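You operate a simulated robot arm through the tools that you are given. There is no shell and no other tool.

The job below is to be done with a simulated robot arm. You get a single attempt, and the scene is never put back.

TASK
Pour 200 ml from the jug of water through the purple funnel into the cylinder with the orange foot.
Fine: put the jug back and stand the funnel on the glassware counter again. Set down upright: purple funnel, jug with the blue ring.
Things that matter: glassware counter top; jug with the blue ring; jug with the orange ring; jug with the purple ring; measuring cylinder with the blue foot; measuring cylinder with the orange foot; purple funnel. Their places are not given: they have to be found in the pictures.

Only the result counts: the job must be done as asked and must still hold three seconds after the hand-in. Knocking over, shifting, dropping, spilling or breaking anything else fails it.

THE ROBOT
A 7-joint arm with a three-finger gripper, fixed in place. Base frame: the origin is on the floor under the middle of its stand, x ahead of it, y to its left, z up; the work surface is at about z = 0.9. Lengths are in m, angles in degrees, forces in N, time in s.
It reaches about 0.977 m from its shoulder. Its first joint turns from -166.0 to 166.0 degrees. Payload 2.69 kg.
The TCP is the grasp point between the finger pads, 0.029 m short of the fingertips. In the tool frame z runs along the fingers and y along their closing line. The gripper opens to 0.12 m; its body begins 0.078 m behind the TCP.
Orientation is that of the tool frame in the base frame, as a unit quaternion [x, y, z, w]. With the fingers straight down and closing along the base's y, the tool's x points along the base's -x, its y along +y and its z along -z.

THE INTERFACE
- The arm moves only by the tool drive_tool. Its argument "steps" is one flat list of numbers, 7 for each row, row after row: the gripper command, from -1 (fully open) to 1 (shut), values between in proportion, then the shift along the tool's x, y, z in m, then the turn, a rotation vector about the tool's x, y, z in degrees. In form: [grip, tx, ty, tz, ax, ay, az, grip, tx, ty, tz, ax, ay, az, ...]. A call has 1 to 20 rows; each row shifts and turns the commanded pose from where the row before left it, along the tool's axes as they then stand. Rows are played at 5 a second. More than 0.05 m and 8.6 degrees between two rows, or a gripper value outside its range, and nothing of the call is played. A pose out of reach is approached as far as the arm can. The call stops where the force on the tool passes 40 N (or 10 N more than at its start, if that is more) or the arm is blocked; 0.2 s more then pass. Each finger travels about 0.1362 m/s and halts on what it meets, pressing with about 44 N; the grip force reading is that of the motor and also rises with nothing between the fingers. The clock runs only during rows and for 0.2 s after the last one: add rows that do not move to give the fingers time. The reply holds the time, the measured pose of the TCP, the force on the tool along the base axes, the opening and the grip force, in the units named above and with some noise, with the torque about the TCP (base axes, N m) and any sound that the robot's microphone picked up.
- Cameras (640 x 400 px; columns grow to the right, rows downward): "scene" is fixed at [0.2208, 0.65, 1.651]; the picture's right is [-0.82, -0.57, 0.00], its down [-0.34, 0.48, -0.81] and it looks along [0.46, -0.66, -0.59] (base axes); focal length 314 px, centre (320, 200). "wrist" rides on the gripper at [0.063, 0, -0.104] in the tool frame; the picture's right is [0.00, 1.00, 0.00], its down [-0.83, 0.00, -0.56] and it looks along [-0.56, 0.00, 0.83] (tool axes); focal length 275 px, centre (320, 200).
- camera(camera): a new picture of that camera. No time passes.
- raise_lower(by): moves the trunk up (or, below 0, down) by that many m; the arm rides with it, the base frame stays. It gives what a move gives, with no picture.
- probe_pixels(camera, pixels): for up to 12 pixels [column, row] of the newest picture of that camera ("zoom" is the newest enlarged one), the place [x, y, z] in the base frame of the surface seen there, good to about 0.002 m. No time passes.
- enlarge(camera, box): a new picture of the part [left, top, right, bottom] of that camera's present view, enlarged. No time passes.
- job_done(): hands the job in; it is judged then, once.

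Unless the task says otherwise, let go and move clear before handing in.

The tools are called after ">>>" as a command line: name --argument value ..., lists and objects as JSON in quotes. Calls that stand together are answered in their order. drive_tool: Moves the arm, as the interface text tells. Its arguments: {"type":"object","properties":{"steps":{"type":"array","items":{"type":"number"}}},"required":["steps"]} The other tools are called the same way: raise_lower (by) moves the trunk up or down; camera (camera) takes a picture; probe_pixels (camera, pixels) gives the place of the surface under pixels of a picture; enlarge (camera, box) takes an enlarged picture of a part of a camera's view; job_done () hands the job in.

At the start:

```text
time: 0.0
tcp_pos: [0.5026, -0.0749, 1.3817]
tool_rot: [0.0, 1.0, 0.0, 0.0]
contact_force: [0.4, 0.4, 0.3]
wrist_torque: [-0.02, 0.01, 0.02]
width: 0.1197
grip_force: 0.1
trunk travel left (down, up): [-0.425, 0.161]
```

scene: 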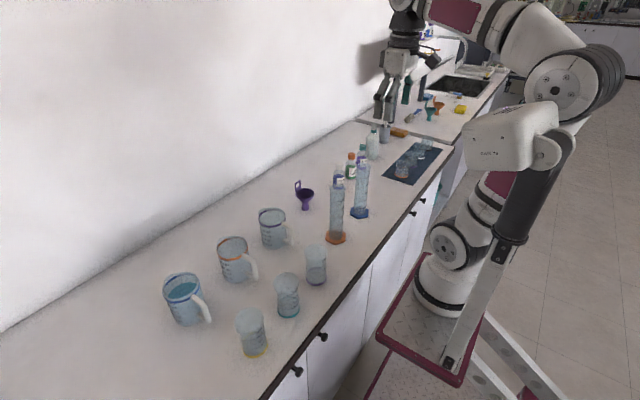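
wrist: 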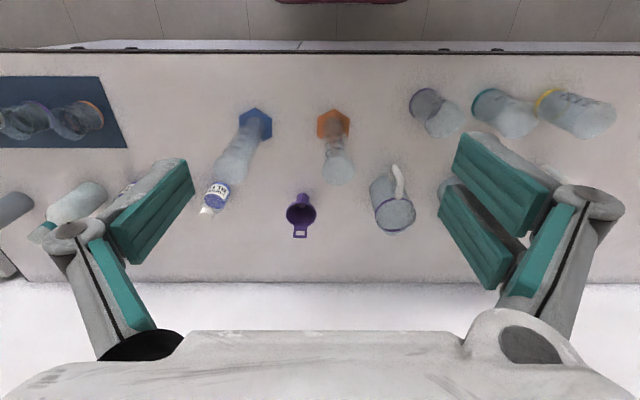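

The scene picture shows the blue-ringed jug near (185,298) with water in it, the purple funnel at (305,195), and the orange-footed cylinder at (337,210). I'll enlarge these areas to see the details.

>>> enlarge --camera "scene" --box '[140, 180, 340, 360]'

>>> enlarge --camera "scene" --box '[270, 110, 430, 260]'

>>> enlarge --camera "wrist" --box '[180, 60, 460, 260]'

```text
2.22 times, centred on (240, 270) of scene
```

zoom: 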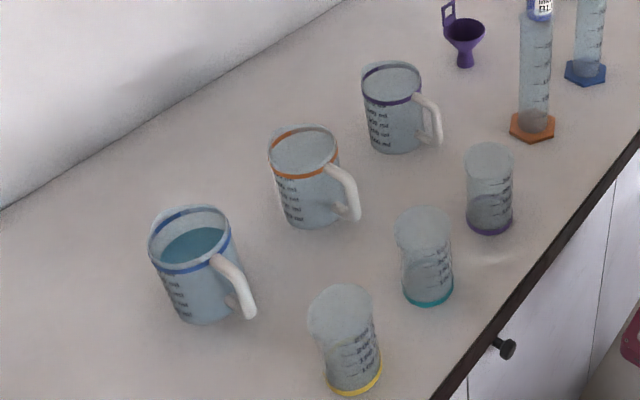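

```text
2.67 times, centred on (350, 185) of scene
```

zoom: 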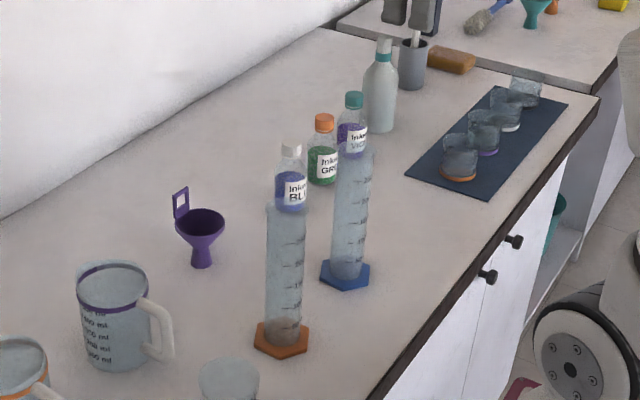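

```text
2.00 times, centred on (320, 160) of wrist
```

zoom: 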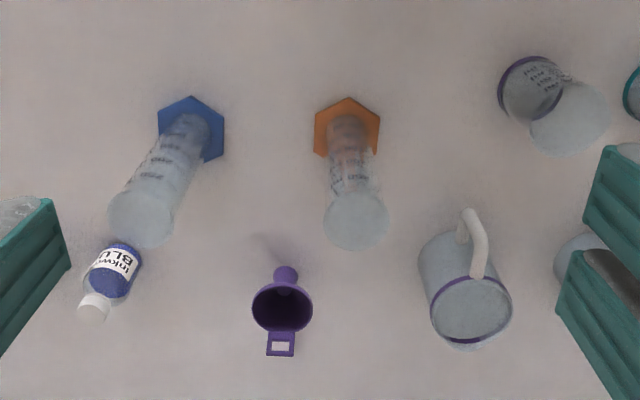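

The blue-ringed jug is the only one that visibly holds water, and the orange cylinder stands behind the funnel. I'll probe the main objects to locate them.

>>> enlarge --camera "scene" --box '[150, 255, 230, 335]'

>>> probe_pixels --camera "scene" --pixels '[[185, 277], [166, 283], [201, 285], [184, 302], [190, 325], [208, 320], [195, 298], [305, 188], [304, 207], [337, 239], [337, 183], [315, 248]]'

>>> probe_pixels --camera "wrist" --pixels '[[333, 112], [333, 125], [319, 138], [338, 165], [338, 150], [302, 213], [300, 230], [302, 195], [258, 118], [395, 215], [300, 250], [353, 130]]'

```text
5.00 times, centred on (190, 295) of scene
```

zoom: 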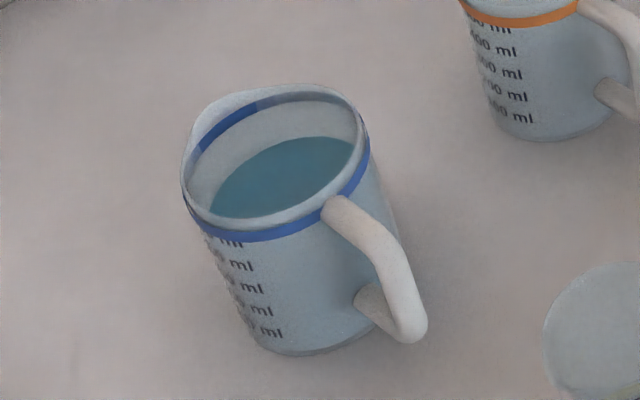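

```text
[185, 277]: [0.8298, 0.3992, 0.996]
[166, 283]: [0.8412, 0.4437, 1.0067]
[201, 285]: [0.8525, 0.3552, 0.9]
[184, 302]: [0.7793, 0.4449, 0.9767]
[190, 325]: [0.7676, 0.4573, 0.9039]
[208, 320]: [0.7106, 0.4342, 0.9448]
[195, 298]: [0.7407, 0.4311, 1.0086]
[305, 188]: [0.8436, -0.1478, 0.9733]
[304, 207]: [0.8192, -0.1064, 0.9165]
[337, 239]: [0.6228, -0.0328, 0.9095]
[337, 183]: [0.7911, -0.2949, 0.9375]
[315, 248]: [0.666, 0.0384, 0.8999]
```

```text
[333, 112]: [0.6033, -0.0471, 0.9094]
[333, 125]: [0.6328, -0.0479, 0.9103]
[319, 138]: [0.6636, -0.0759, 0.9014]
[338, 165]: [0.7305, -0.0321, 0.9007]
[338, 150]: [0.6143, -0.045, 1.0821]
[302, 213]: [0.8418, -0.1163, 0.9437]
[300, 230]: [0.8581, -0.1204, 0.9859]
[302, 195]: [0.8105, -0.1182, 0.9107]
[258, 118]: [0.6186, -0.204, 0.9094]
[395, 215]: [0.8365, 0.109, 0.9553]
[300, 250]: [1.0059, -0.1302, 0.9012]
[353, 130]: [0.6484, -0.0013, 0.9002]
```

The jug rim is near z≈1.007 and its handle points towards −x. The newest zoom shows the rim, the blue ring and the handle at (380,260), so I'll probe those in detail.

>>> probe_pixels --camera "zoom" --pixels '[[335, 202], [350, 215], [375, 235], [395, 265], [405, 300], [415, 328], [385, 318], [370, 303], [255, 232], [350, 195], [364, 150], [290, 350]]'

>>> probe_pixels --camera "zoom" --pixels '[[195, 110], [250, 92], [320, 90], [186, 170], [200, 215], [280, 225], [250, 107], [290, 170], [250, 200], [320, 150], [340, 345], [320, 290]]'

```text
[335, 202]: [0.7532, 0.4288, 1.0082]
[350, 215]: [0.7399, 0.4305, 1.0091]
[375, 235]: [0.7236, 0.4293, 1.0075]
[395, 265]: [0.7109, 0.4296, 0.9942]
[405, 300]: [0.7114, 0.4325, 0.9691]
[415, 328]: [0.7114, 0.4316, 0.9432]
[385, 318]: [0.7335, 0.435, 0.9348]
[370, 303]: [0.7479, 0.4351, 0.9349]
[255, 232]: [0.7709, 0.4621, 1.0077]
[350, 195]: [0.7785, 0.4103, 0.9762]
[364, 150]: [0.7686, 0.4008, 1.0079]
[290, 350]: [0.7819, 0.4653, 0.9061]
```

```text
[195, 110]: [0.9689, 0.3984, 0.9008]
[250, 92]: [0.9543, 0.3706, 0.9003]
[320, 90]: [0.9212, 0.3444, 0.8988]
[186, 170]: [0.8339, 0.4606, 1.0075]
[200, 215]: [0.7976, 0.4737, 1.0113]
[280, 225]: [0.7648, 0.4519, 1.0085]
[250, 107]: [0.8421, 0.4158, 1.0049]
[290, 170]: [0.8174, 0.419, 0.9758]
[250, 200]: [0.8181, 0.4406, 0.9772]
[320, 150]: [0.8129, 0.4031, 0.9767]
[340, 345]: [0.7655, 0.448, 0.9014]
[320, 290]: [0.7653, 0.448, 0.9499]
```

The water surface is at z≈0.9765, the ring at z≈1.007, the jug axis near (0.803, 0.429), and the handle bar at x≈0.711. Now I'll look closely at the funnel and the orange cylinder.

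>>> enlarge --camera "scene" --box '[280, 170, 360, 250]'

>>> enlarge --camera "wrist" --box '[270, 180, 350, 240]'

```text
5.00 times, centred on (320, 210) of scene
```

zoom: 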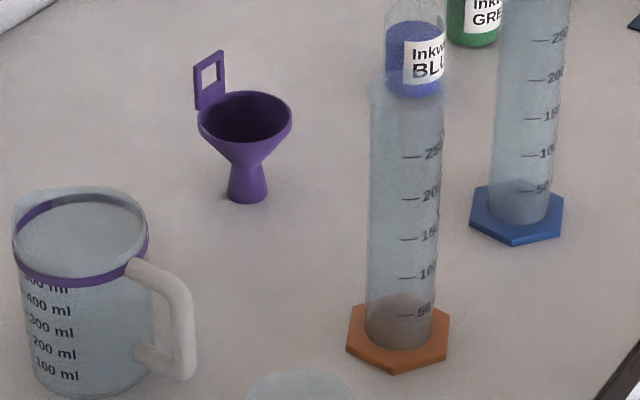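

```text
6.67 times, centred on (310, 210) of wrist
```

zoom: 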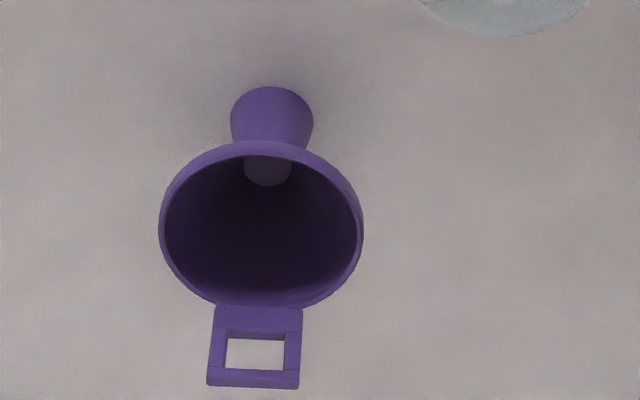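

The funnel's tab stands on its +x side (wrist zoom around (255,345)) and its stem flares at the foot. I'll probe the rim, tab and stem in this zoom, plus the cylinder in the scene view.

>>> probe_pixels --camera "zoom" --pixels '[[163, 230], [361, 230], [262, 145], [258, 300], [212, 318], [300, 318], [212, 375], [293, 378], [254, 378], [238, 120], [306, 120], [268, 172]]'

>>> probe_pixels --camera "scene" --pixels '[[336, 188], [331, 189], [344, 189], [335, 205], [335, 220], [335, 228], [338, 231], [326, 240], [345, 236], [342, 220], [329, 225], [341, 205]]'

>>> enlarge --camera "wrist" --box '[300, 100, 380, 190]'

```text
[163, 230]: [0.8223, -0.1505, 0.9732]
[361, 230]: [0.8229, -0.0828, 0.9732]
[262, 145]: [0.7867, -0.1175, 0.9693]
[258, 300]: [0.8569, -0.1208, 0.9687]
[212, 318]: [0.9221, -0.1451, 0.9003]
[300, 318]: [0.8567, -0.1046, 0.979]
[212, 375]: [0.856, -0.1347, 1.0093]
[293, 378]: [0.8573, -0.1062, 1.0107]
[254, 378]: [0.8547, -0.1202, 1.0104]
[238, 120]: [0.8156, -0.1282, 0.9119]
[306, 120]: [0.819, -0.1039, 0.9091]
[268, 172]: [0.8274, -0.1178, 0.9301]
```

```text
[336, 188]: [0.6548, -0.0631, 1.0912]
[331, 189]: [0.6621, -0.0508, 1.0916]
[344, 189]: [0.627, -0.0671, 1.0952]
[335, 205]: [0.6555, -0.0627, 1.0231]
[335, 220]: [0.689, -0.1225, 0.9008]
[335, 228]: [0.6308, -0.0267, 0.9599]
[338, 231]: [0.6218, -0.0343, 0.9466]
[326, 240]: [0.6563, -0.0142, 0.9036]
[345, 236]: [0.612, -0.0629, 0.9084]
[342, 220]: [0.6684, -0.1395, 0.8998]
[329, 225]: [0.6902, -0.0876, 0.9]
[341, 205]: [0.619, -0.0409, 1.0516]
```

```text
4.44 times, centred on (340, 145) of wrist
```

zoom: 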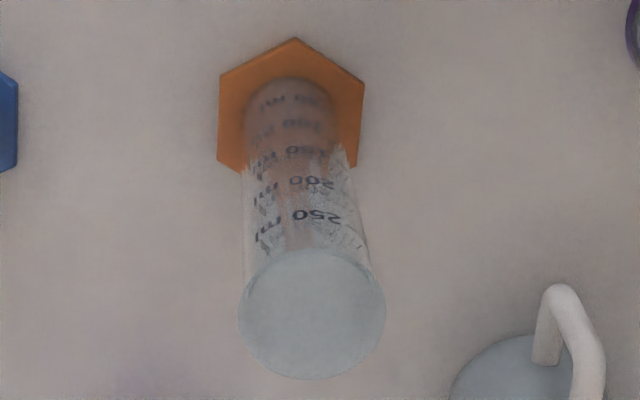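

The funnel axis is about (0.822, −0.117), with its rim at z≈0.973, radius 0.034, and the tab at x≈0.856 up to z≈1.010. The cylinder axis is about (0.640, −0.048), with its top near z≈1.107. I'll look at the fingers before planning the grasps.

>>> enlarge --camera "scene" --box '[350, 0, 470, 140]'

>>> enlarge --camera "wrist" --box '[0, 100, 640, 400]'

>>> probe_pixels --camera "wrist" --pixels '[[190, 175], [150, 190], [120, 240], [150, 240], [500, 160], [545, 185], [455, 160], [450, 210], [500, 270], [475, 240], [550, 230], [110, 280]]'

```text
2.86 times, centred on (410, 70) of scene
```

zoom: 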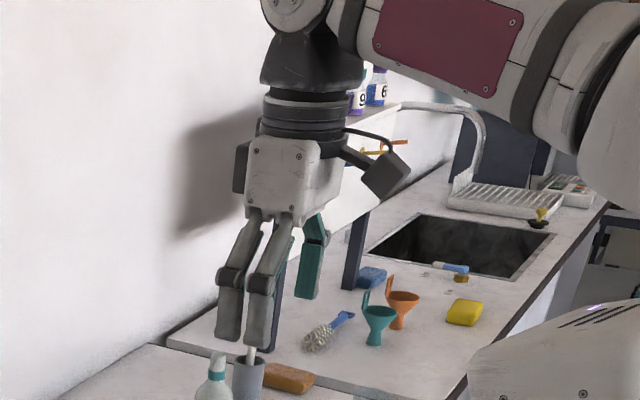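

```text
1.00 times, centred on (320, 250) of wrist (not enlarged: the box is as wide or as high as the picture)
```

zoom: 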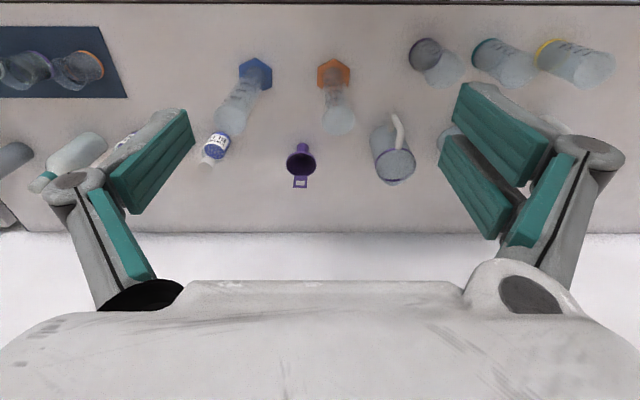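

```text
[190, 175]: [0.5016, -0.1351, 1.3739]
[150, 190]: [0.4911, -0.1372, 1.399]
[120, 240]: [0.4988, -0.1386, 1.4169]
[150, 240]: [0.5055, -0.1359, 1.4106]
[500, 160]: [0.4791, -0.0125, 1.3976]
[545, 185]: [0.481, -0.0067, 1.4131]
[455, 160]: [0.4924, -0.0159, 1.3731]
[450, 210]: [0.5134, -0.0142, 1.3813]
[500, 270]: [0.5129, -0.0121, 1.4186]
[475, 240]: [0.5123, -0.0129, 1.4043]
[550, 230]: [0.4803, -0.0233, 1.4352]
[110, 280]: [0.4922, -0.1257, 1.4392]
```

The scene zoom shows a single finger on the tool's −y side and a pair on its +y side. I'll measure the pads, and also probe the yellow beaker near (250,330), because it stands in front of the blue jug's handle.

>>> enlarge --camera "wrist" --box '[430, 120, 590, 320]'

>>> probe_pixels --camera "wrist" --pixels '[[465, 140], [460, 175], [545, 160], [540, 180], [445, 195], [442, 220], [490, 220], [485, 255], [185, 165], [193, 190], [130, 205], [135, 262]]'

>>> probe_pixels --camera "scene" --pixels '[[251, 320], [243, 330], [256, 335], [255, 354], [288, 300], [287, 316], [315, 284], [232, 245], [236, 282], [272, 213], [272, 248], [360, 212]]'

```text
2.00 times, centred on (510, 220) of wrist
```

zoom: 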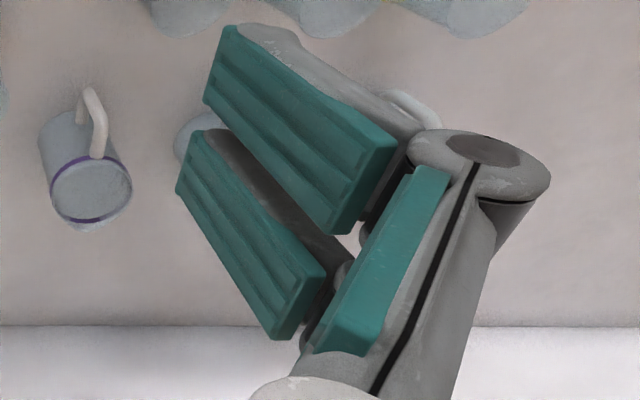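

```text
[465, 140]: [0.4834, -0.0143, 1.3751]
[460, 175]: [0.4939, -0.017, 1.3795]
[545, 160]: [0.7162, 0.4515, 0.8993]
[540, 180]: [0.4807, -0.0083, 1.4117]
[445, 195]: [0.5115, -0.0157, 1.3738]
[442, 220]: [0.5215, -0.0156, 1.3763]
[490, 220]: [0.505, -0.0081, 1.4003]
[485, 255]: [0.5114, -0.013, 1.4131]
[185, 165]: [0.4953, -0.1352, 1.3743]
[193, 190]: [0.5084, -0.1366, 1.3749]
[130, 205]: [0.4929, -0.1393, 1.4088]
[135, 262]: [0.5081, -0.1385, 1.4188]
```

```text
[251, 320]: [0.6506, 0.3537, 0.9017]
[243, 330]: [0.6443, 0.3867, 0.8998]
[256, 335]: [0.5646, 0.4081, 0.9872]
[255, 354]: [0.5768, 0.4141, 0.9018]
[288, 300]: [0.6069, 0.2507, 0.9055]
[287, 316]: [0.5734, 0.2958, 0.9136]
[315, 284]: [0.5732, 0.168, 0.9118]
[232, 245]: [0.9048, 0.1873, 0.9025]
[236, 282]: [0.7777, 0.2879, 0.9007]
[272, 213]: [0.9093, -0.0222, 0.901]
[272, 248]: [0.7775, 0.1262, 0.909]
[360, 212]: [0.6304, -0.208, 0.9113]
```

The pads of the finger pair lie at tool x ±0.008 to ±0.022, and the single pad sits in the middle, so a rim grasp closing along y is steady. I'll move at height to above the funnel and come down to z≈1.13, which clears the tab top at 1.010.

>>> drive_tool --steps '[-1, -0.04, -0.0053, 0, 0, 0, 0, -1, -0.04, -0.0053, 0, 0, 0, 0, -1, -0.04, -0.0053, 0, 0, 0, 0, -1, -0.04, -0.0053, 0, 0, 0, 0, -1, -0.04, -0.0053, 0, 0, 0, 0, -1, -0.04, -0.0053, 0, 0, 0, 0, -1, -0.04, -0.0053, 0, 0, 0, 0, -1, -0.04, -0.0053, 0, 0, 0, 0, -1, 0, 0, 0.05, 0, 0, 0, -1, 0, 0, 0.05, 0, 0, 0, -1, 0, 0, 0.05, 0, 0, 0, -1, 0, 0, 0.05, 0, 0, 0, -1, 0, 0, 0.05, 0, 0, 0, -1, 0, 0, 0, 0, 0, 0]'

>>> camera --camera "wrist"

>>> camera --camera "scene"

```text
time: 3.0
tcp_pos: [0.7926, -0.1143, 1.1303]
tool_rot: [-0.001, 1.0, 0.0, 0.0]
contact_force: [0.2, 0.8, -1.1]
wrist_torque: [0.01, 0.04, 0.02]
width: 0.1202
grip_force: 0.0
out of reach, approached as far as the arm can: row 8
trunk travel left (down, up): [-0.425, 0.161]
```

```text
taken
```

wrist: 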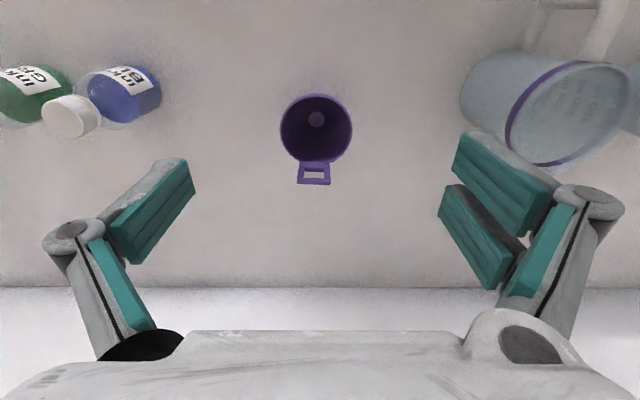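

```text
taken
```

scene: 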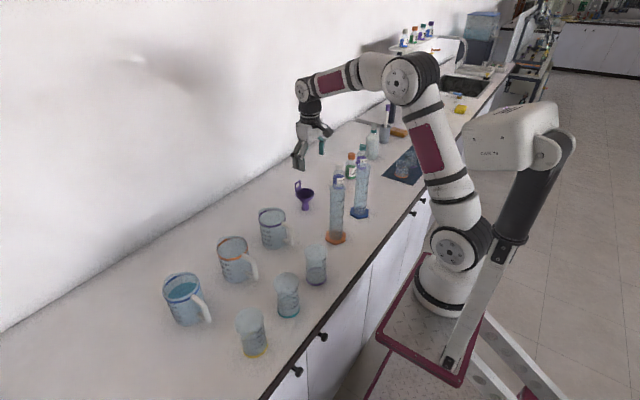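

The arm fell 0.03 m short at the high level, but it is now at z=1.13 and the funnel is centred near column 316. I'll try moving the remaining 0.03 m in +x at this lower height.

>>> drive_tool --steps '[-1, -0.015, -0.001, 0, 0, 0, 0, -1, -0.0145, -0.001, 0, 0, 0, 0, -1, 0, 0, 0, 0, 0, 0]'

>>> camera --camera "wrist"

```text
time: 3.8
tcp_pos: [0.8207, -0.1172, 1.1322]
tool_rot: [0.0, 1.0, 0.0, 0.0]
contact_force: [-0.6, -0.1, 0.6]
wrist_torque: [-0.01, -0.01, 0.02]
width: 0.12
grip_force: 0.1
trunk travel left (down, up): [-0.425, 0.161]
```

```text
taken
```

wrist: 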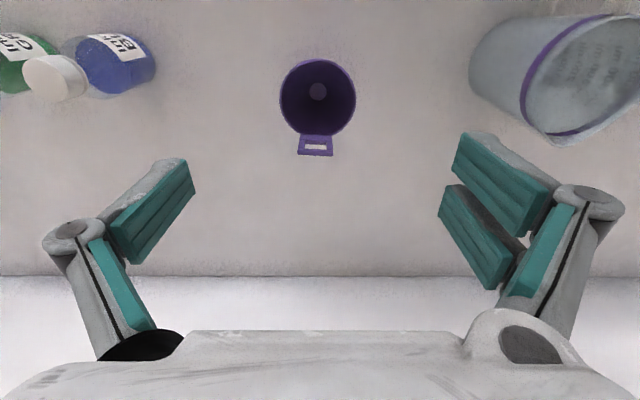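

Reached: the funnel now appears centred at about (318,97). I'll probe its rim and tab once more from here for a precise centre.

>>> probe_pixels --camera "wrist" --pixels '[[282, 98], [353, 98], [318, 62], [318, 131], [292, 73], [344, 73], [292, 124], [344, 122], [302, 152], [330, 152], [316, 153], [318, 92]]'

```text
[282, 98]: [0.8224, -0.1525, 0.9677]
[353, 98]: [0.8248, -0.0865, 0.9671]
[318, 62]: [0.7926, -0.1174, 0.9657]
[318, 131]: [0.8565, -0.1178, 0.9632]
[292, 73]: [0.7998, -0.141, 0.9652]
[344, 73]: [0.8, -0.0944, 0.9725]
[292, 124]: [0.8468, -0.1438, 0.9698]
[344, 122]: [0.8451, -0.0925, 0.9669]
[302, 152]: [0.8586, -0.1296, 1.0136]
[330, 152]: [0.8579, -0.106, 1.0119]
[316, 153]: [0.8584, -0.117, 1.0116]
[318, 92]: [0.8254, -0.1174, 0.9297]
```

The rim centre is about (0.8235, −0.1185) with the rim at z≈0.971. I'll make that small shift and come down so the pads straddle the rim at TCP z≈0.973.

>>> drive_tool --steps '[-1, -0.0025, -0.001, 0.03, 0, 0, 0, -1, 0, 0, 0.04, 0, 0, 0, -1, 0, 0, 0.04, 0, 0, 0, -1, 0, 0, 0.03, 0, 0, 0, -1, 0, 0, 0.018, 0, 0, 0, -1, 0, 0, 0, 0, 0, 0]'

>>> camera --camera "wrist"

>>> enlarge --camera "scene" --box '[250, 110, 370, 230]'

```text
time: 5.2
tcp_pos: [0.8237, -0.1171, 0.9726]
tool_rot: [0.001, 1.0, -0.001, 0.0]
contact_force: [-0.2, -0.1, 0.0]
wrist_torque: [0.03, -0.03, -0.02]
width: 0.1201
grip_force: 0.1
trunk travel left (down, up): [-0.425, 0.161]
```

```text
taken
```

wrist: 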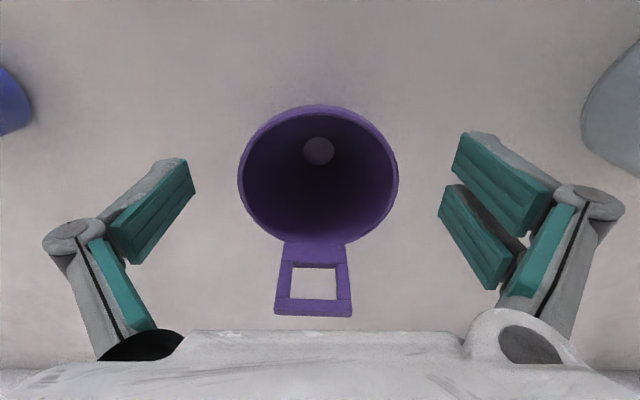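

```text
3.33 times, centred on (310, 170) of scene
```

zoom: 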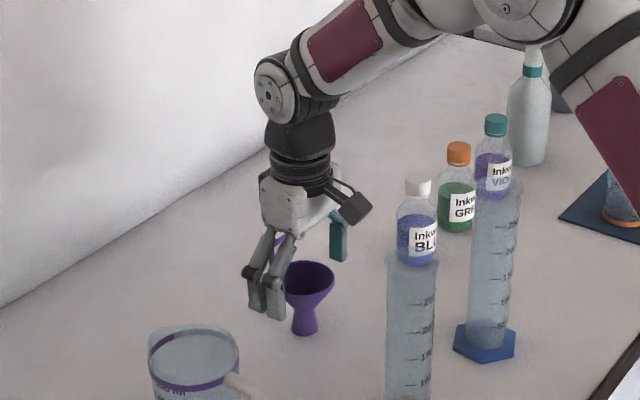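

The funnel rim (columns 238–398) is centred between the fingers. I'll close in stages onto the rim.

>>> drive_tool --steps '[-0.5, 0, 0, 0, 0, 0, 0, -0.25, 0, 0, 0, 0, 0, 0, -0.15, 0, 0, 0, 0, 0, 0, -0.05, 0, 0, 0, 0, 0, 0, 0.05, 0, 0, 0, 0, 0, 0, 0.05, 0, 0, 0, 0, 0, 0]'

>>> camera --camera "wrist"

```text
time: 6.6
tcp_pos: [0.8234, -0.1162, 0.9735]
tool_rot: [-0.001, 1.0, 0.0, 0.0]
contact_force: [0.3, -0.4, 2.6]
wrist_torque: [0.03, -0.05, -0.04]
width: 0.071
grip_force: 44.2
trunk travel left (down, up): [-0.425, 0.161]
```

```text
taken
```

wrist: 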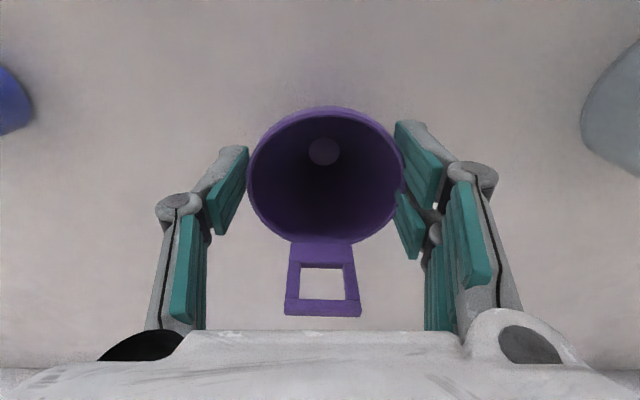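

The width stopped at 0.071 with 44 N, so the rim is held. I'll lift slowly and check that the funnel comes up level.

>>> drive_tool --steps '[0.2, 0, 0, -0.01, 0, 0, 0, 0.2, 0, 0, -0.02, 0, 0, 0, 0.2, 0, 0, -0.03, 0, 0, 0, 0.2, 0, 0, 0, 0, 0, 0]'

>>> camera --camera "wrist"

>>> enlarge --camera "scene" --box '[250, 110, 370, 230]'

```text
time: 7.6
tcp_pos: [0.8235, -0.1177, 1.0321]
tool_rot: [-0.001, 1.0, 0.001, 0.0]
contact_force: [0.0, -0.2, -0.3]
wrist_torque: [0.0, 0.0, -0.01]
width: 0.0709
grip_force: 44.1
trunk travel left (down, up): [-0.425, 0.161]
```

```text
taken
```

wrist: 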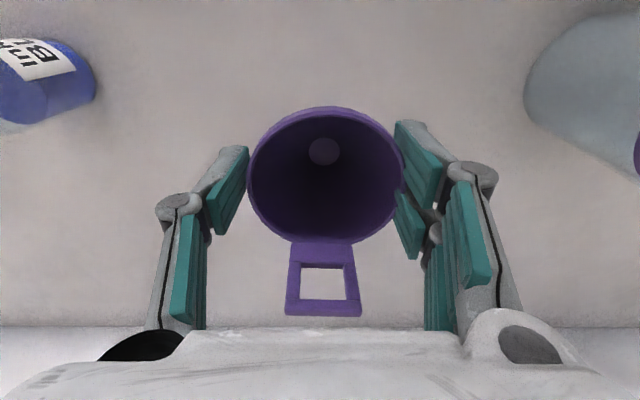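

```text
3.33 times, centred on (310, 170) of scene
```

zoom: 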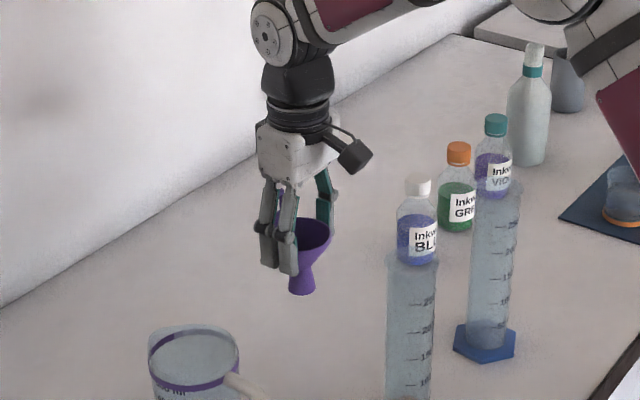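

The funnel came up level in the grip. I'll raise it so the stem clears the cylinder top (1.107), then move over towards the cylinder at (0.640, −0.048).

>>> drive_tool --steps '[0.2, 0, 0, -0.04, 0, 0, 0, 0.2, 0.005, 0, -0.04, 0, 0, 0, 0.2, 0.005, 0, -0.04, 0, 0, 0, 0.2, 0.01, 0, -0.04, 0, 0, 0, 0.2, 0.02, 0, -0.03, 0, 0, 0, 0.2, 0.03, 0.01, 0, 0, 0, 0, 0.2, 0.03, 0.02, 0, 0, 0, 0, 0.2, 0.03, 0.02, 0, 0, 0, 0, 0.2, 0.02, 0.01, 0, 0, 0, 0, 0.2, 0, 0, 0, 0, 0, 0]'

>>> camera --camera "wrist"

>>> camera --camera "scene"

```text
time: 9.8
tcp_pos: [0.6736, -0.0567, 1.2231]
tool_rot: [0.0, 1.0, 0.001, 0.001]
contact_force: [0.1, -0.2, -1.0]
wrist_torque: [-0.01, 0.06, -0.01]
width: 0.0707
grip_force: 43.8
trunk travel left (down, up): [-0.425, 0.161]
```

```text
taken
```

wrist: 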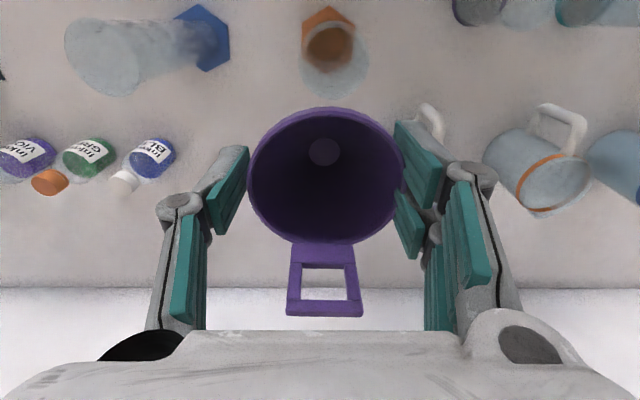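

```text
taken
```

scene: 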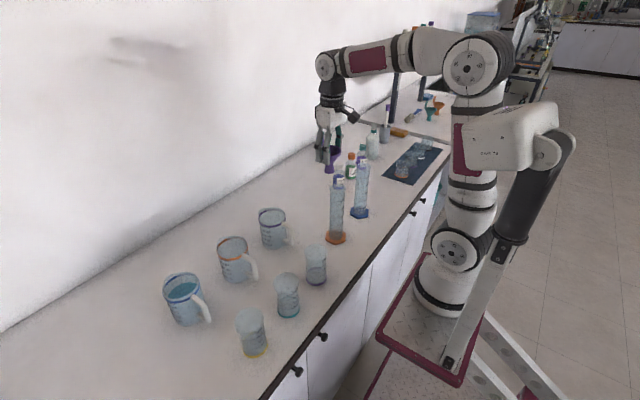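

The cylinder mouth now shows near (335,72) in the wrist view. I'll enlarge it and probe its rim and foot to fix the axis.

>>> enlarge --camera "wrist" --box '[270, 0, 400, 115]'

>>> probe_pixels --camera "wrist" --pixels '[[301, 70], [369, 70], [335, 38], [310, 45], [360, 45], [305, 88], [365, 88], [303, 27], [353, 27], [328, 10], [330, 45], [335, 90]]'

```text
3.48 times, centred on (335, 58) of wrist
```

zoom: 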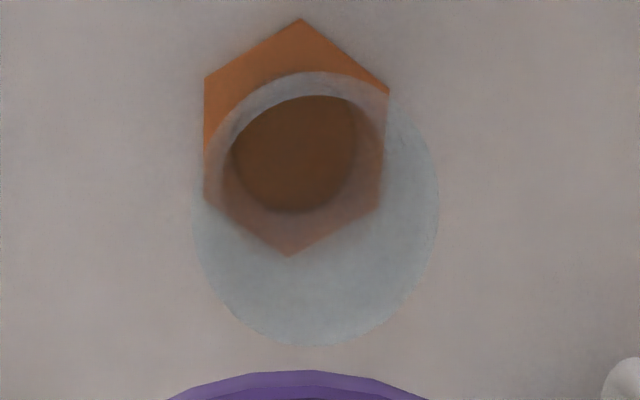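

```text
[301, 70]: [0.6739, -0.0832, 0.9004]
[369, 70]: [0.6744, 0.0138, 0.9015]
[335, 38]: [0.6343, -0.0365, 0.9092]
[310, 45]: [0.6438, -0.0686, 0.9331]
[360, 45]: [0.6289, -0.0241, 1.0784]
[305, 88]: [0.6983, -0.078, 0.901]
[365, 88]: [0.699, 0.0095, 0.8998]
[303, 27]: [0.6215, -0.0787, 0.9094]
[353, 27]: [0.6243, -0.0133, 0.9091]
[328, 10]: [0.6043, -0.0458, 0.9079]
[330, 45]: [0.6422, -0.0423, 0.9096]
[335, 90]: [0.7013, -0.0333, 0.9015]
```

The hexagon centre and the rim circle both put the cylinder axis at about (0.639, −0.0465), with the rim at z≈1.10. Now I'll probe the held funnel's rim and tab relative to the TCP.

>>> probe_pixels --camera "wrist" --pixels '[[250, 178], [400, 165], [325, 109], [325, 239], [270, 130], [380, 130], [272, 225], [378, 225], [292, 305], [358, 305], [323, 310], [324, 150]]'

>>> enlarge --camera "scene" --box '[300, 80, 380, 180]'

```text
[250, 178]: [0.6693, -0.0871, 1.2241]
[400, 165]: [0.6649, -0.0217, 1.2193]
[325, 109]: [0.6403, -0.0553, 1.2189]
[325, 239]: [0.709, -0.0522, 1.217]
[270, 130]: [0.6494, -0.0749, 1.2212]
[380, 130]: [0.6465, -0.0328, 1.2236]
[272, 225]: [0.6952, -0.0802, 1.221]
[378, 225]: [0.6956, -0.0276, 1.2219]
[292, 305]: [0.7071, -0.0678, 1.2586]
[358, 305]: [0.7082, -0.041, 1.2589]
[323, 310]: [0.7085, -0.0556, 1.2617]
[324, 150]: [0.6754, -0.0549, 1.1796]
```

```text
4.00 times, centred on (340, 130) of scene
```

zoom: 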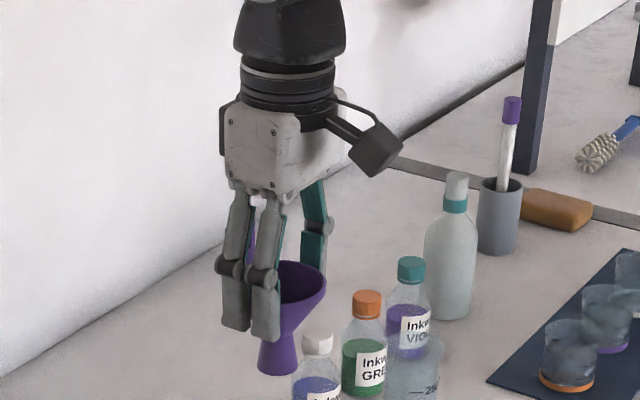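

The funnel axis is offset (+0.001, +0.0023) from the TCP and its rim is level. I'll move so the funnel axis is over (0.639, −0.0465) and check before lowering.

>>> drive_tool --steps '[0.2, 0.018, 0.004, 0, 0, 0, 0, 0.2, 0.0176, 0.0039, 0, 0, 0, 0, 0.2, 0, 0, 0, 0, 0, 0]'

>>> camera --camera "wrist"

>>> enlarge --camera "scene" --box '[300, 100, 380, 260]'

```text
time: 10.6
tcp_pos: [0.6384, -0.0497, 1.222]
tool_rot: [-0.001, 1.0, 0.0, 0.0]
contact_force: [0.6, -0.1, -1.1]
wrist_torque: [0.0, 0.02, 0.0]
width: 0.0708
grip_force: 43.9
trunk travel left (down, up): [-0.425, 0.161]
```

```text
taken
```

wrist: 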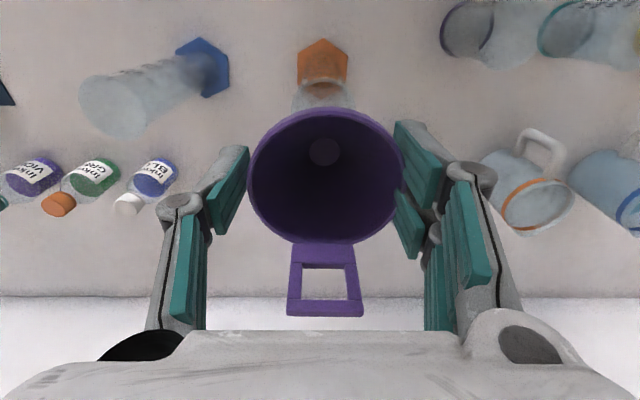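

```text
2.50 times, centred on (340, 180) of scene
```

zoom: 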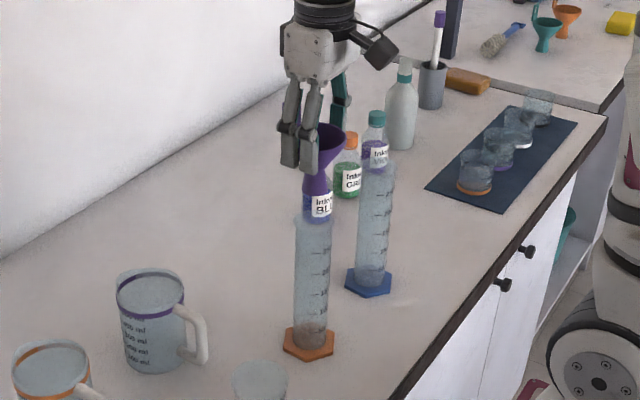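

The stem is just above the cylinder mouth in the scene view. I'll zoom in further to verify the alignment.

>>> enlarge --camera "scene" --box '[315, 140, 365, 200]'

>>> enlarge --camera "wrist" --box '[270, 30, 380, 130]'

```text
6.67 times, centred on (340, 170) of scene
```

zoom: 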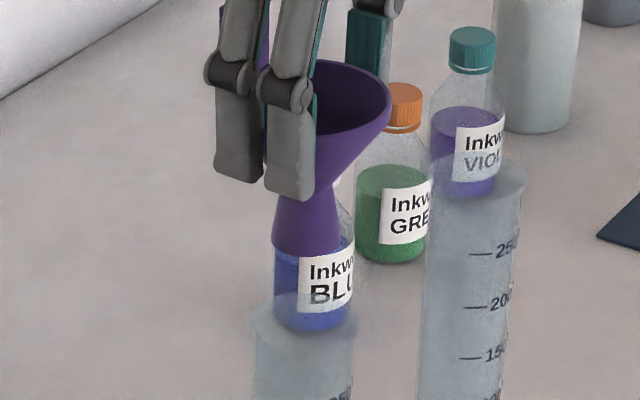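

```text
4.00 times, centred on (325, 80) of wrist
```

zoom: 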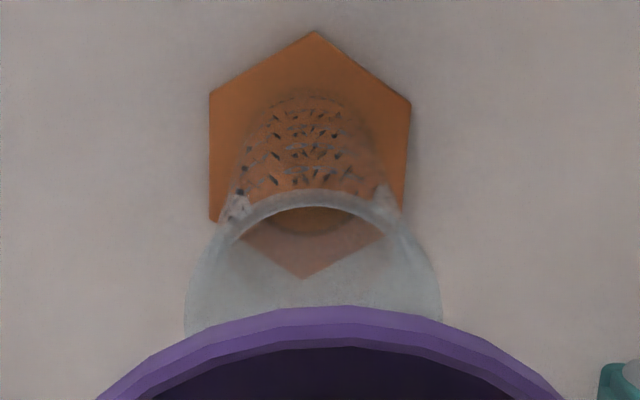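

Stem and mouth line up: the stem centre is at column 306 and the mouth centre at 303 in the zoom, which matches the camera's lean. I'll lower into the cylinder, slowly near the expected seat at TCP z≈1.13.

>>> drive_tool --steps '[0.2, 0, 0.0003, 0.02, 0, 0, 0, 0.2, 0, 0, 0.02, 0, 0, 0, 0.2, 0, 0, 0.02, 0, 0, 0, 0.2, 0, 0, 0.015, 0, 0, 0, 0.2, 0, 0, 0, 0, 0, 0]'

>>> enlarge --camera "scene" --box '[315, 150, 365, 210]'

```text
time: 11.8
tcp_pos: [0.6382, -0.0488, 1.1484]
tool_rot: [0.0, 1.0, -0.001, 0.0]
contact_force: [-0.5, -0.1, -0.5]
wrist_torque: [-0.01, 0.01, 0.01]
width: 0.0705
grip_force: 43.8
trunk travel left (down, up): [-0.425, 0.161]
```

```text
6.67 times, centred on (340, 180) of scene
```

zoom: 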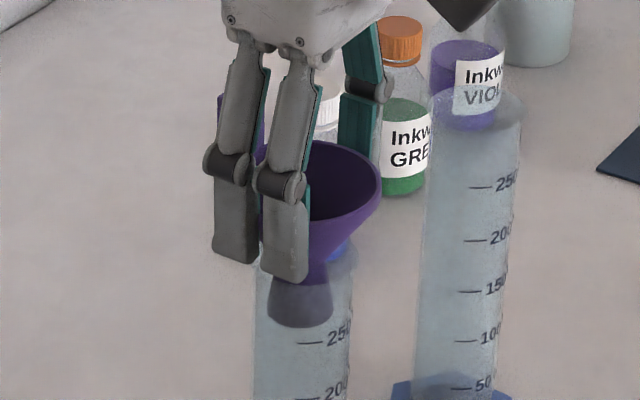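

The stem has entered the cylinder with no contact force. I'll continue down in small steps and watch for seating.

>>> drive_tool --steps '[0.2, 0, 0, 0.004, 0, 0, 0, 0.2, 0, 0, 0.004, 0, 0, 0, 0.2, 0, 0, 0, 0, 0, 0]'

>>> enlarge --camera "scene" --box '[315, 150, 365, 210]'

```text
time: 12.6
tcp_pos: [0.6381, -0.0494, 1.1403]
tool_rot: [0.0, 1.0, 0.0, 0.0]
contact_force: [0.2, 0.1, -0.1]
wrist_torque: [-0.02, -0.02, -0.02]
width: 0.0705
grip_force: 44.0
trunk travel left (down, up): [-0.425, 0.161]
```

```text
6.67 times, centred on (340, 180) of scene
```

zoom: 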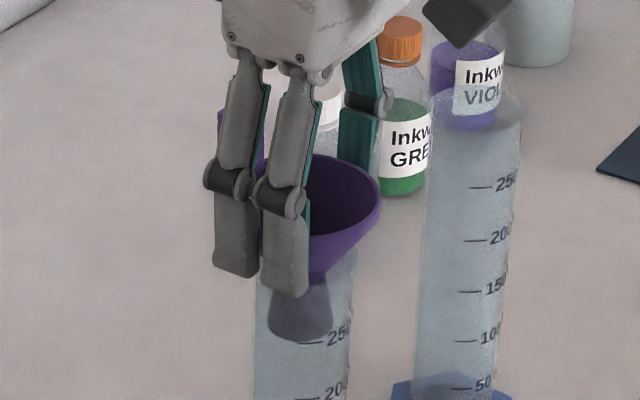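

>>> drive_tool --steps '[0.2, 0, 0, 0.003, 0, 0, 0, 0.2, 0, 0, 0.003, 0, 0, 0, 0.2, 0, 0, 0, 0, 0, 0]'

>>> enlarge --camera "scene" --box '[315, 150, 365, 210]'

```text
time: 13.4
tcp_pos: [0.6383, -0.0498, 1.1359]
tool_rot: [0.001, 1.0, 0.0, 0.002]
contact_force: [-2.5, -2.6, 22.3]
wrist_torque: [-0.06, -0.08, -0.13]
width: 0.0703
grip_force: 44.1
trunk travel left (down, up): [-0.425, 0.161]
```

```text
6.67 times, centred on (340, 180) of scene
```

zoom: 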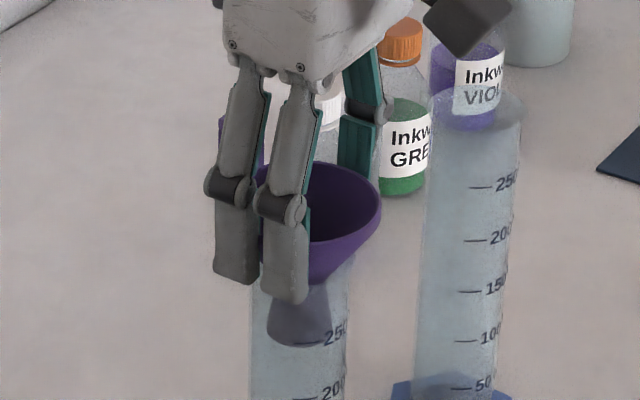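

Contact at TCP z=1.136 with 22 N upward, so the cone is seated on the rim. I'll ease up 3 mm to relieve the force and look at it before opening.

>>> drive_tool --steps '[0.2, 0, 0, -0.003, 0, 0, 0, 0.2, 0, 0, 0, 0, 0, 0]'

>>> enlarge --camera "scene" --box '[300, 150, 380, 250]'

>>> camera --camera "wrist"

```text
time: 14.0
tcp_pos: [0.6378, -0.0493, 1.1364]
tool_rot: [0.0, 1.0, 0.0, -0.002]
contact_force: [-0.3, -0.3, 0.4]
wrist_torque: [0.05, 0.02, -0.03]
width: 0.0703
grip_force: 44.4
trunk travel left (down, up): [-0.425, 0.161]
```

```text
4.00 times, centred on (340, 200) of scene
```

zoom: 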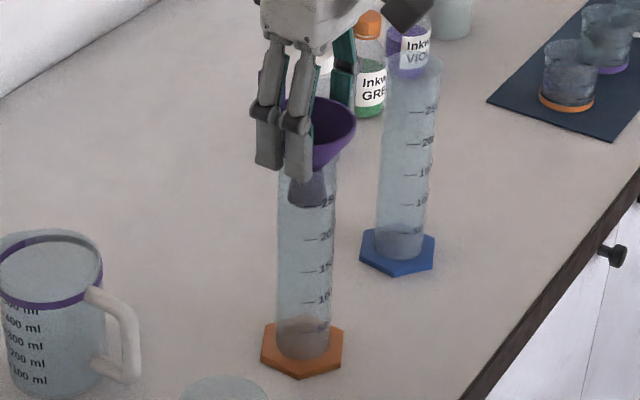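

```text
taken
```

wrist: 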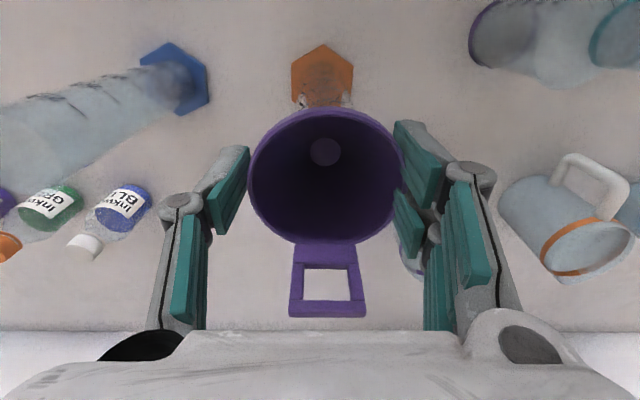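

The force is gone and the funnel sits upright on the cylinder. I'll open the fingers gradually.

>>> drive_tool --steps '[-0.1, 0, 0, 0, 0, 0, 0, -0.2, 0, 0, 0, 0, 0, 0, -0.3, 0, 0, 0, 0, 0, 0, -0.6, 0, 0, 0, 0, 0, 0, -1, 0, 0, 0, 0, 0, 0, -1, 0, 0, 0, 0, 0, 0]'

>>> camera --camera "wrist"

>>> enlarge --camera "scene" --box '[300, 150, 380, 250]'

```text
time: 15.4
tcp_pos: [0.6388, -0.0486, 1.1368]
tool_rot: [0.0, 1.0, 0.0, 0.001]
contact_force: [1.1, 0.7, 0.0]
wrist_torque: [0.01, 0.0, 0.01]
width: 0.1201
grip_force: 0.0
trunk travel left (down, up): [-0.425, 0.161]
```

```text
taken
```

wrist: 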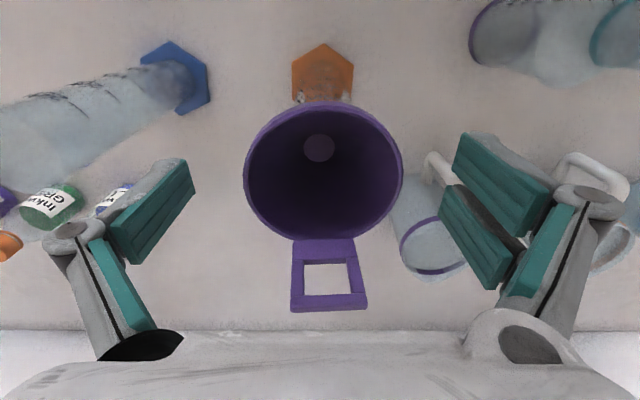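

```text
4.00 times, centred on (340, 200) of scene
```

zoom: 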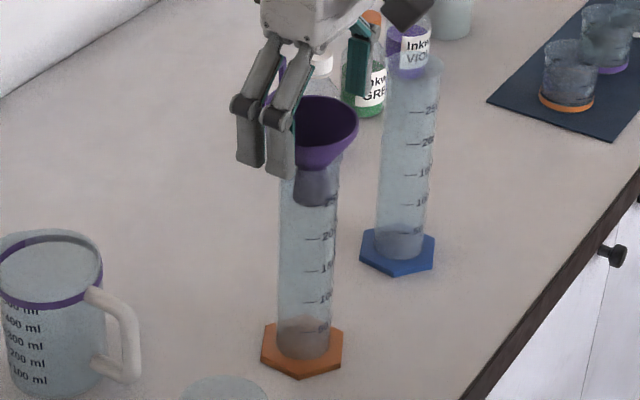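

The funnel is free and sits on the cylinder. I'll go straight up and then check the funnel's level from above.

>>> drive_tool --steps '[-1, 0, 0, -0.02, 0, 0, 0, -1, 0, 0, -0.04, 0, 0, 0, -1, 0, 0, -0.04, 0, 0, 0, -1, 0, 0, -0.04, 0, 0, 0, -1, 0, 0, 0, 0, 0, 0]'

>>> camera --camera "wrist"

>>> enlarge --camera "scene" --box '[310, 150, 370, 210]'

```text
time: 16.6
tcp_pos: [0.6383, -0.0477, 1.2773]
tool_rot: [0.0, 1.0, 0.0, 0.001]
contact_force: [0.7, -0.2, 0.2]
wrist_torque: [-0.01, 0.01, 0.01]
width: 0.12
grip_force: 0.0
trunk travel left (down, up): [-0.425, 0.161]
```

```text
taken
```

wrist: 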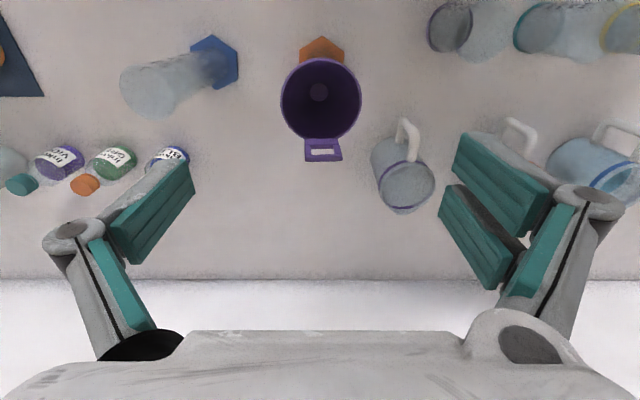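

```text
6.67 times, centred on (340, 180) of scene
```

zoom: 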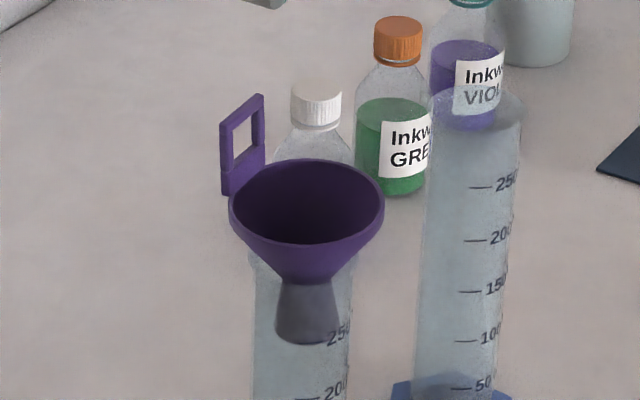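

The funnel is seated on the orange cylinder and looks level. I'll probe its rim so the pour point is exact.

>>> probe_pixels --camera "wrist" --pixels '[[283, 98], [359, 98], [320, 61], [321, 135], [294, 70], [347, 70], [294, 125], [350, 124], [308, 158], [339, 158], [319, 92], [321, 45]]'

>>> probe_pixels --camera "zoom" --pixels '[[232, 205], [383, 195], [300, 160], [310, 238], [240, 110], [310, 340], [280, 335], [332, 335], [305, 250], [260, 280], [345, 280], [305, 200]]'

```text
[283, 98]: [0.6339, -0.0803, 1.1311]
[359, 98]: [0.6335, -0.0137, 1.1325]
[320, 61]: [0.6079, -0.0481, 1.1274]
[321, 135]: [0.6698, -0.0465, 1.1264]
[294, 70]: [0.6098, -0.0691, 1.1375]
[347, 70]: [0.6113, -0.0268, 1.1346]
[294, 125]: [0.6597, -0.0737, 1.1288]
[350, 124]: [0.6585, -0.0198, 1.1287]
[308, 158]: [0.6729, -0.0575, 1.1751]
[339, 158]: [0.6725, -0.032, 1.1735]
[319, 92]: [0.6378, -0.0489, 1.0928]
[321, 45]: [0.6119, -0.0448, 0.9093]
```

```text
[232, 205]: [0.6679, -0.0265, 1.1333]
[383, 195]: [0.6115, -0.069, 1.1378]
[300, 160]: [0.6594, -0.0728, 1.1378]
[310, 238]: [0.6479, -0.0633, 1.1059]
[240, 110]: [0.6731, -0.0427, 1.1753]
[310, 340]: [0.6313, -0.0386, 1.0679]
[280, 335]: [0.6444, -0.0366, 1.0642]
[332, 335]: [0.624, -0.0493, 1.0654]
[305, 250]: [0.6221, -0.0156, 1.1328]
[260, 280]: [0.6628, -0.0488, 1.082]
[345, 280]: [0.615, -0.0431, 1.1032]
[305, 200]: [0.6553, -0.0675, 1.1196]
```

The funnel axis is at about (0.637, −0.047), with its rim at z≈1.134 and the tab top at 1.175. Next I'll move to the left above the counter, clear of everything, to turn the hand for the jug's handle.

>>> drive_tool --steps '[-1, 0, 0, -0.03, 0, 0, 0, -1, 0.01, 0.04, 0, 0, 0, 0, -1, 0.01, 0.04, 0, 0, 0, 0, -1, 0.01, 0.04, 0, 0, 0, 0, -1, 0.01, 0.04, 0, 0, 0, 0, -1, 0.01, 0.04, 0, 0, 0, 0, -1, 0.01, 0.04, 0, 0, 0, 0, -1, 0.01, 0.04, 0, 0, 0, 0, -1, 0.01, 0.04, 0, 0, 0, 0, -1, 0, 0.04, 0, 0, 0, 0, -1, 0, 0, 0, 0, 0, 8.5, -1, 0, 0, 0, 0, 0, 8.5, -1, 0, 0, 0, 0, 0, 8.5, -1, 0, 0, 0, 0, 0, 8.5, -1, 0, 0, 0, 0, 0, 8.5, -1, 0, 0, 0, 0, 0, 8.5, -1, 0, 0, 0, 0, 0, 8.5, -1, 0, 0, 0, 0, 0, 8.5, -1, 0, 0, 0, 0, 0, 8.5]'

>>> camera --camera "scene"

```text
time: 20.6
tcp_pos: [0.559, 0.3102, 1.3068]
tool_rot: [0.621, 0.784, 0.0, -0.001]
contact_force: [-0.7, 0.0, -0.3]
wrist_torque: [-0.03, -0.02, 0.0]
width: 0.1198
grip_force: 0.0
trunk travel left (down, up): [-0.425, 0.161]
```

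```text
taken
```

scene: 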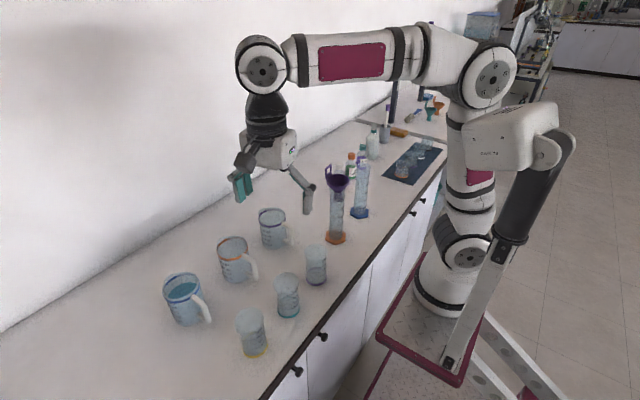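

Turned 76.5° with no trouble. I'll finish the half-turn so the wrist camera ends up on the far side.

>>> drive_tool --steps '[-1, 0, 0, 0, 0, 0, 8.5, -1, 0, 0, 0, 0, 0, 8.5, -1, 0, 0, 0, 0, 0, 8.5, -1, 0, 0, 0, 0, 0, 8.5, -1, 0, 0, 0, 0, 0, 8.5, -1, 0, 0, 0, 0, 0, 8.5, -1, 0, 0, 0, 0, 0, 8.5, -1, 0, 0, 0, 0, 0, 8.5, -1, 0, 0, 0, 0, 0, 8.5, -1, 0, 0, 0, 0, 0, 8.5, -1, 0, 0, 0, 0, 0, 8.5, -1, 0, 0, 0, 0, 0, 8.5, -1, 0, 0, 0, 0, 0, 1.5, -1, 0, 0, 0, 0, 0, 0]'

>>> camera --camera "scene"

>>> camera --camera "wrist"

```text
time: 22.5
tcp_pos: [0.5395, 0.3118, 1.3333]
tool_rot: [0.927, 0.347, -0.044, -0.133]
contact_force: [-0.6, 0.6, -0.7]
wrist_torque: [-0.08, 0.01, -0.01]
width: 0.1199
grip_force: 0.0
trunk travel left (down, up): [-0.425, 0.161]
stopped in row 9: the arm was blocked; the commanded pose is now the measured one
```

```text
taken
```

scene: 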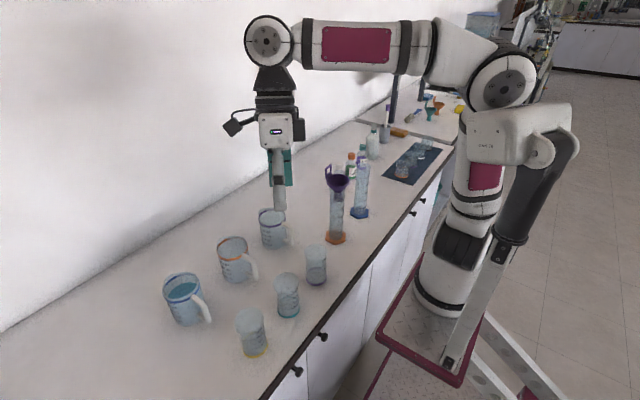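

```text
taken
```

wrist: 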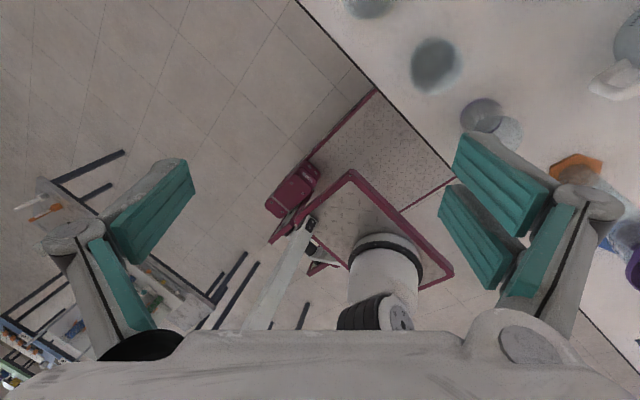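

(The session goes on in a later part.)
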